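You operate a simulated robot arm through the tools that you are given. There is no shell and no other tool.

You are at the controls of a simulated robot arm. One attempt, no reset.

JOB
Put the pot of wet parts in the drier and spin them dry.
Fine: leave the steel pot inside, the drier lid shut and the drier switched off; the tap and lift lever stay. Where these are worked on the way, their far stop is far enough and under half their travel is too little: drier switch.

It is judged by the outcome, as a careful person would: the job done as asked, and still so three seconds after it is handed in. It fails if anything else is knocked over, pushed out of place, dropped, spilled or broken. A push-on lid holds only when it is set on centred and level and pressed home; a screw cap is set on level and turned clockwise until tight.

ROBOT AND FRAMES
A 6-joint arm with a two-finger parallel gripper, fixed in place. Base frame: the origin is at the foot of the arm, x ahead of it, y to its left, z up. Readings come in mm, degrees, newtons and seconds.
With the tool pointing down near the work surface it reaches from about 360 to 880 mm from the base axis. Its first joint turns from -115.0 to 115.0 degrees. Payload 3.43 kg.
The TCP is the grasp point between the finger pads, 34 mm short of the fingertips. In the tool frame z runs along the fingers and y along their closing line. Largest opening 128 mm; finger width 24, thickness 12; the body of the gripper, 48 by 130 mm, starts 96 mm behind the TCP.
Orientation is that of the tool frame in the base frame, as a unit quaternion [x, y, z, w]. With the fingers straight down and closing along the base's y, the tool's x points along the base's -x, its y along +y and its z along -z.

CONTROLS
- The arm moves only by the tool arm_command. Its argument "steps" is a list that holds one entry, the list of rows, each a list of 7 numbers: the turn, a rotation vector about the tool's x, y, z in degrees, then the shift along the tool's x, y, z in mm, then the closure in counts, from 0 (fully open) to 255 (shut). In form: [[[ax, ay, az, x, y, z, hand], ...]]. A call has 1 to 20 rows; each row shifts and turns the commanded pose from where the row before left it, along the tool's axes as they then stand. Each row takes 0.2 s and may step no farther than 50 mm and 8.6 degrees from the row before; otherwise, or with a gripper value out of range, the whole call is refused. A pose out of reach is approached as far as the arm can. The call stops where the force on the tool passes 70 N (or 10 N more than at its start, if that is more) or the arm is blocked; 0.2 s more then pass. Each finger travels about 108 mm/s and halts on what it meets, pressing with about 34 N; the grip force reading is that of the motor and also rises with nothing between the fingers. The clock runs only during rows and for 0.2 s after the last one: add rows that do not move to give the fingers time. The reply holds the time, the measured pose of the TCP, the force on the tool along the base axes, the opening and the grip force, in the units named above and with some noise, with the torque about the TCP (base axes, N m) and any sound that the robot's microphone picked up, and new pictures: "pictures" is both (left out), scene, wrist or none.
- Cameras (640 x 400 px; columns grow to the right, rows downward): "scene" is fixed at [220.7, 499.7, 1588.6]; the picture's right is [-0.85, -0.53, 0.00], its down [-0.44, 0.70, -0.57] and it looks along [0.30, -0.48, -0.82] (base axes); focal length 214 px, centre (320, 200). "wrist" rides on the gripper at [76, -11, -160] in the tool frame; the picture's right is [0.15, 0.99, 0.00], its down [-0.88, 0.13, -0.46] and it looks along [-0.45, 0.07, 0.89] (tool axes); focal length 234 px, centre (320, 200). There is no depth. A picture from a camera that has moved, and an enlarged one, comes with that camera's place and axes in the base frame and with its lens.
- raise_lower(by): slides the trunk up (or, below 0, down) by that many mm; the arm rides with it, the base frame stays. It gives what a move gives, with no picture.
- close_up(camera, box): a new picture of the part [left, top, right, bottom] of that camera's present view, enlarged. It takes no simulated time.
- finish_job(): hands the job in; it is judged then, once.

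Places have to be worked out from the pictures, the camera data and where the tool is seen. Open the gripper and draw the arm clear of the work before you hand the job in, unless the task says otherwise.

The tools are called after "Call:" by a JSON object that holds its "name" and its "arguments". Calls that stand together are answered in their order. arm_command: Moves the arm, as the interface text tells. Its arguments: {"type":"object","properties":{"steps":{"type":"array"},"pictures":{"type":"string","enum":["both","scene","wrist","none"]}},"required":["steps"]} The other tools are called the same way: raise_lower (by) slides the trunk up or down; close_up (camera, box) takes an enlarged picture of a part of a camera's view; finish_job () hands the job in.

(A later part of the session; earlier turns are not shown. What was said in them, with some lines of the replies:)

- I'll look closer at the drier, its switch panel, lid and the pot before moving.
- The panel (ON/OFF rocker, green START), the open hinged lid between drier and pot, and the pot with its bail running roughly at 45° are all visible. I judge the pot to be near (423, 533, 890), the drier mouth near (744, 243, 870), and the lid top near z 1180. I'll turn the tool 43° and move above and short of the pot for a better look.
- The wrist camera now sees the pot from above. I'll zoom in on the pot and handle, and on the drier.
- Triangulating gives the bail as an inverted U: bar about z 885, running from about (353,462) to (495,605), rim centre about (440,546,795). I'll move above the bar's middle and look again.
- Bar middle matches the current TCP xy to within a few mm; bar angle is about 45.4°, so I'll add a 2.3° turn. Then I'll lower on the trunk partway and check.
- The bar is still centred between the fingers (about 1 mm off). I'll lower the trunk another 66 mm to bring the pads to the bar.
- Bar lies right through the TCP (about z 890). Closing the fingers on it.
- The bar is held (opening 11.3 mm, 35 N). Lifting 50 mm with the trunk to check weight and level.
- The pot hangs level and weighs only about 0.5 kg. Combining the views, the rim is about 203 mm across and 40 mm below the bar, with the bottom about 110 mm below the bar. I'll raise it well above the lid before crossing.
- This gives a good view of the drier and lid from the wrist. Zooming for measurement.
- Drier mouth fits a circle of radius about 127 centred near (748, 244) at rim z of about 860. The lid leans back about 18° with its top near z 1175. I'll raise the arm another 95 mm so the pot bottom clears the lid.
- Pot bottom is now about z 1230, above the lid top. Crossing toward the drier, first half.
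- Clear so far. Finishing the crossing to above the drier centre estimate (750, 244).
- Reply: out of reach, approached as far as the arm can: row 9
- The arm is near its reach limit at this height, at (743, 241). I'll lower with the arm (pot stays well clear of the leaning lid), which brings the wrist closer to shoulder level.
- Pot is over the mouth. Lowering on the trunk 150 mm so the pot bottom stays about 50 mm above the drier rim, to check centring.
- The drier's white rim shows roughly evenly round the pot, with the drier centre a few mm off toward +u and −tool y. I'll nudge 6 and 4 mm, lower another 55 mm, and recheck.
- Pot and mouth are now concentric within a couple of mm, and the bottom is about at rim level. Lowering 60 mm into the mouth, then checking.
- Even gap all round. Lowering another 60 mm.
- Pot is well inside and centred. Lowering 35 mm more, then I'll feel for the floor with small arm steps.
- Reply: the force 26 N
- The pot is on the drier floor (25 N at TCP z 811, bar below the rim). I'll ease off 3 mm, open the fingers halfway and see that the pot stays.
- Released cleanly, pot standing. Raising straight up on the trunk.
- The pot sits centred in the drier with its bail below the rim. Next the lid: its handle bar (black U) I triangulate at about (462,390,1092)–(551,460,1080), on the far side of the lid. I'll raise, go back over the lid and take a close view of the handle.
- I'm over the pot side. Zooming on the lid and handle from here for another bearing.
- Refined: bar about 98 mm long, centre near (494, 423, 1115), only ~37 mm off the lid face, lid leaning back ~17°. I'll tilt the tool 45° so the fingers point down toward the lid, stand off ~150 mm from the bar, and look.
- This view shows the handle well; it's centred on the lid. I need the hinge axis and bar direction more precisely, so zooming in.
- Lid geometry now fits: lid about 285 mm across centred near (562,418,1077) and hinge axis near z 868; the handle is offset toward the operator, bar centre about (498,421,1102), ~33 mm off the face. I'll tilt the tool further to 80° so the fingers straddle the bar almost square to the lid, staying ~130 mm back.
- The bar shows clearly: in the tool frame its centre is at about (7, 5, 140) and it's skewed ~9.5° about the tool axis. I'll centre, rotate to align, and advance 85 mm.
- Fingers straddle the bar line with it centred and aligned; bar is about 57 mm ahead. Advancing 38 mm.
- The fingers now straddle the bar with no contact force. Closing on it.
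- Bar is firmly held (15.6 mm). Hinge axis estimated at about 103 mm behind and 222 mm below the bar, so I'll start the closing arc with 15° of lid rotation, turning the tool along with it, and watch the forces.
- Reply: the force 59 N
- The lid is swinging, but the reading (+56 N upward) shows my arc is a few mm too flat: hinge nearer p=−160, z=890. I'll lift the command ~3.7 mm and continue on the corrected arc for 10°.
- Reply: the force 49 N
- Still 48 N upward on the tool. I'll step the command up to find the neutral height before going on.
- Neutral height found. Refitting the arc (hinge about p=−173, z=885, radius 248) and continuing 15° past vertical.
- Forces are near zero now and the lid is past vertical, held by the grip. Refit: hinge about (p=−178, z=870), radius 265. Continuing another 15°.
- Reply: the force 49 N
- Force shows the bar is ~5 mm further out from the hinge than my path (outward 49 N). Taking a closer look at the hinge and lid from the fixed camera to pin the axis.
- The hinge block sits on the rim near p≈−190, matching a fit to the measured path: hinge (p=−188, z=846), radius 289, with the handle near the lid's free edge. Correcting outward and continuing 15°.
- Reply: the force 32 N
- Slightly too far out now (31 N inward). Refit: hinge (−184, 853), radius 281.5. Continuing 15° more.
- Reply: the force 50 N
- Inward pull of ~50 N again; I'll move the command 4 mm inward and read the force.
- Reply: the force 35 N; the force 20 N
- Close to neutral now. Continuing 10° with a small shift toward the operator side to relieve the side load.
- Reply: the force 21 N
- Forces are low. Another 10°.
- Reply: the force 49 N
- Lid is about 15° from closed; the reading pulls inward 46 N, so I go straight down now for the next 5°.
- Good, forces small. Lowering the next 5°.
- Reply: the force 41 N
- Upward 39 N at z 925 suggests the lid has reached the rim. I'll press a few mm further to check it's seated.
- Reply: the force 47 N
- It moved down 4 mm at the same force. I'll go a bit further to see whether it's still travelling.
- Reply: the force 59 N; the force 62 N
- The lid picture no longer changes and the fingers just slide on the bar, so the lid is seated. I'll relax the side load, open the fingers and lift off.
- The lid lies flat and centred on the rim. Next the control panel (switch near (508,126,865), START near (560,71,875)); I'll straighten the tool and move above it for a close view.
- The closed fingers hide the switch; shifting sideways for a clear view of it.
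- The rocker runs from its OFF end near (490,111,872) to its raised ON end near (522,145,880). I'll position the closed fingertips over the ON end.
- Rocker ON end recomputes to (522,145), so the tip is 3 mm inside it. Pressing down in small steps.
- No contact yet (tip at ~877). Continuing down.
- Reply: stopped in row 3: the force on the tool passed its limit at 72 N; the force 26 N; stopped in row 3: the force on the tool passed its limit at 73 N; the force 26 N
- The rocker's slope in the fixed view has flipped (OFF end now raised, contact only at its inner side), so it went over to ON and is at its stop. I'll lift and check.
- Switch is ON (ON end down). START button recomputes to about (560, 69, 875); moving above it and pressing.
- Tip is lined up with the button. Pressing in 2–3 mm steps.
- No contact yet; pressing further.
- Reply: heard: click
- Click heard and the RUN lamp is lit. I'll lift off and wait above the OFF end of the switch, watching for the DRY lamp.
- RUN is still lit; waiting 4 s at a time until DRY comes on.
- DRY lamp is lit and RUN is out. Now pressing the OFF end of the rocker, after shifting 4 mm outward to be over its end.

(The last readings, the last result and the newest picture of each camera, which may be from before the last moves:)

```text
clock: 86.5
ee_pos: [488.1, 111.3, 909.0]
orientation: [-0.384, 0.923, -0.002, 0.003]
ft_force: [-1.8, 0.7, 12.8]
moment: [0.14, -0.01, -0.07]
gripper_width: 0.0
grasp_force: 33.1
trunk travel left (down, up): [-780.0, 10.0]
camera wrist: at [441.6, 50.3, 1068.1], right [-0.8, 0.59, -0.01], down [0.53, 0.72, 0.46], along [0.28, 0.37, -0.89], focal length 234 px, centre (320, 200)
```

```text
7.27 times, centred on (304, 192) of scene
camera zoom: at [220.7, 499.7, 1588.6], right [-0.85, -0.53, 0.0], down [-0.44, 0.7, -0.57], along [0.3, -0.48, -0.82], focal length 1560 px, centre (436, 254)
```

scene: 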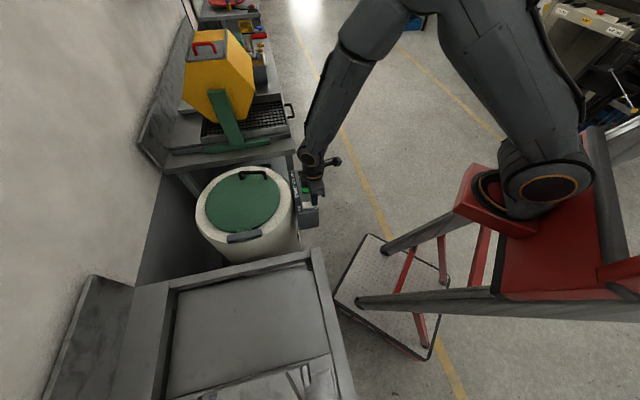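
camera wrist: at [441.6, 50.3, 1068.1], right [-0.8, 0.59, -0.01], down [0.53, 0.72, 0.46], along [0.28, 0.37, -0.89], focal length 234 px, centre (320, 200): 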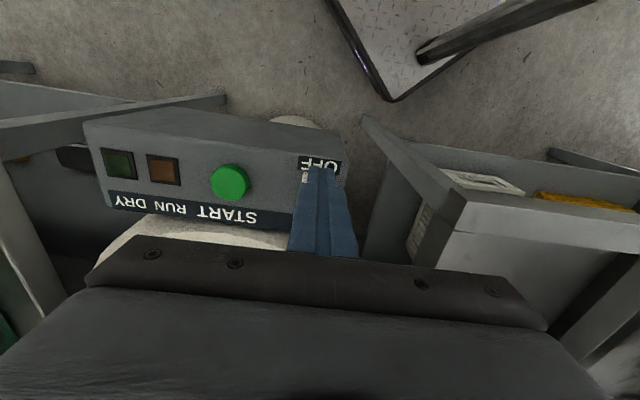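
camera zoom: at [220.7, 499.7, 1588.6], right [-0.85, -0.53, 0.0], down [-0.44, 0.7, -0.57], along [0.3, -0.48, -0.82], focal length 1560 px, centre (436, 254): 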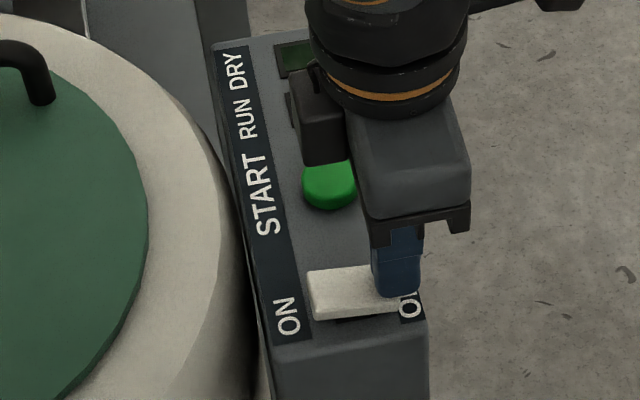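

Lamps went out and the rocker tipped to OFF; a little more press to reach its stop, then lift clear.

Call:
{"name": "arm_command", "arguments": {"steps": [[[0, 0, 0, 0, 0, 1.5, 255], [0, 0, 0, 0, 0, 1.5, 255], [0, 0, 0, 0, 0, 0, 255]]], "pictures": "none"}}

Call:
{"name": "arm_command", "arguments": {"steps": [[[0, 0, 0, 0, 0, -20, 255], [0, 0, 0, 0, 0, -40, 255], [0, 0, 0, 20, 0, -40, 200], [0, 0, 0, 30, 0, -40, 130], [0, 0, 0, 30, 0, -20, 60], [0, 0, 0, 30, -20, 0, 0], [0, 0, 0, 0, 0, 0, 0], [0, 0, 0, 0, 0, 0, 0]]]}}

Call:
{"name": "close_up", "arguments": {"camera": "scene", "box": [280, 165, 328, 220]}}

Call:
{"name": "close_up", "arguments": {"camera": "wrist", "box": [180, 60, 460, 240]}}

Call:
{"name": "close_up", "arguments": {"camera": "scene", "box": [140, 150, 330, 270]}}

```text
clock: 87.1
ee_pos: [487.6, 110.6, 909.0]
orientation: [-0.384, 0.923, -0.002, 0.003]
ft_force: [-16.8, -5.2, 41.6]
moment: [0.2, 0.21, 0.15]
gripper_width: 0.0
grasp_force: 33.1
trunk travel left (down, up): [-780.0, 10.0]
stopped in row 3: the force on the tool passed its limit at 74 N (the readings are from after the stop); the commanded pose is now the measured one
```

```text
clock: 88.9
ee_pos: [427.2, 21.7, 1067.6]
orientation: [-0.384, 0.923, -0.002, 0.003]
ft_force: [0.1, 0.4, -0.2]
moment: [-0.02, -0.02, 0.05]
gripper_width: 127.9
grasp_force: 0.0
trunk travel left (down, up): [-780.0, 10.0]
camera wrist: at [381.3, -40.0, 1226.3], right [-0.8, 0.59, -0.01], down [0.52, 0.72, 0.46], along [0.28, 0.37, -0.89], focal length 234 px, centre (320, 200)
```

scene: 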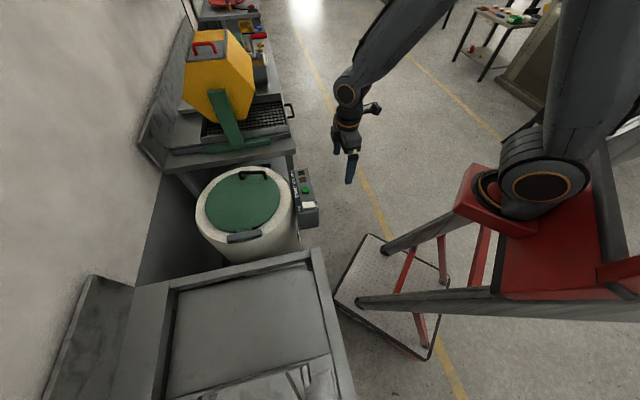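
wrist: 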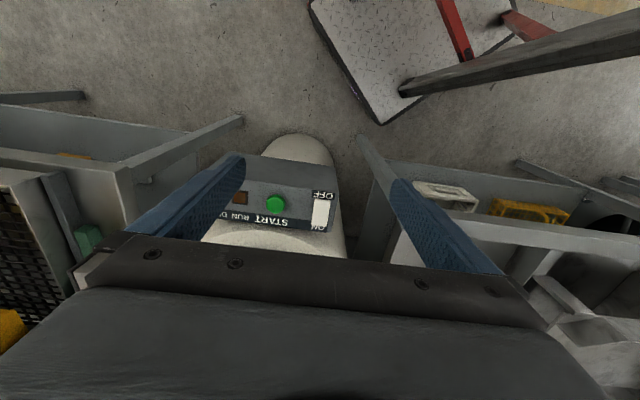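

```text
7.27 times, centred on (304, 192) of scene
camera zoom: at [220.7, 499.7, 1588.6], right [-0.85, -0.53, 0.0], down [-0.44, 0.7, -0.57], along [0.3, -0.48, -0.82], focal length 1560 px, centre (436, 254)
```

zoom: 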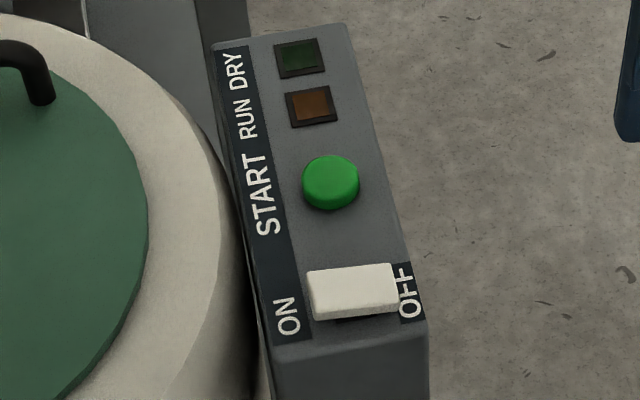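

```text
2.22 times, centred on (320, 150) of wrist
camera zoom: at [381.3, -40.0, 1226.3], right [-0.8, 0.59, -0.01], down [0.52, 0.72, 0.46], along [0.28, 0.37, -0.89], focal length 520 px, centre (320, 311)
```

zoom: 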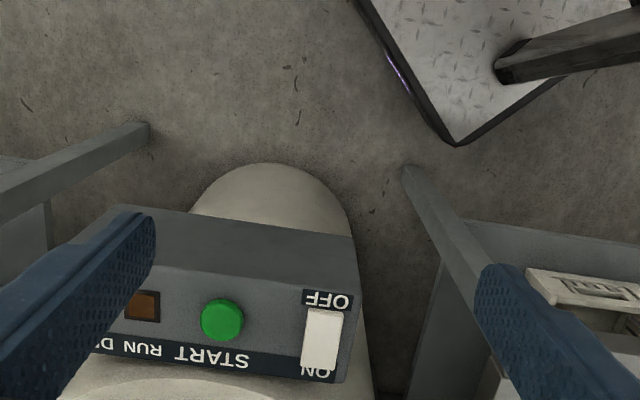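

```text
3.33 times, centred on (235, 210) of scene
camera zoom: at [220.7, 499.7, 1588.6], right [-0.85, -0.53, 0.0], down [-0.44, 0.7, -0.57], along [0.3, -0.48, -0.82], focal length 715 px, centre (603, 167)
```

zoom: 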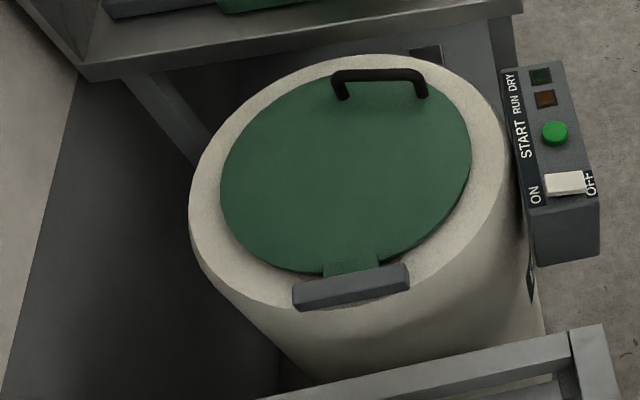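

The switch is back at OFF with the lamps out after the DRY signal. The lid lies shut with the pot inside, and the gripper is open and clear, so I'm handing in the job.

Call:
{"name": "finish_job", "arguments": {}}

```text
The job is handed in.
```

The pot of wet parts is in the drier, spun dry, and I've handed the job in. I don't have the verdict.

- **Pot:** it stands centred on the drier floor with its handle below the rim. I last saw it just before shutting the lid.
- **Spin:** I switched the drier on and pressed START. There was a click and the RUN lamp lit; it went out and DRY came on within about 8 seconds.
- **Drier now:** the lid is shut, the switch is pressed to its OFF stop, and both lamps are out.
- **Tap and lift lever:** I did not touch either of them.
- **Lid clearance:** the lid turned out taller than I first judged, so the pot passed over it with very little clearance on the way in. No contact showed in the forces or pictures.
- **Arm:** the gripper is open and clear of the drier.
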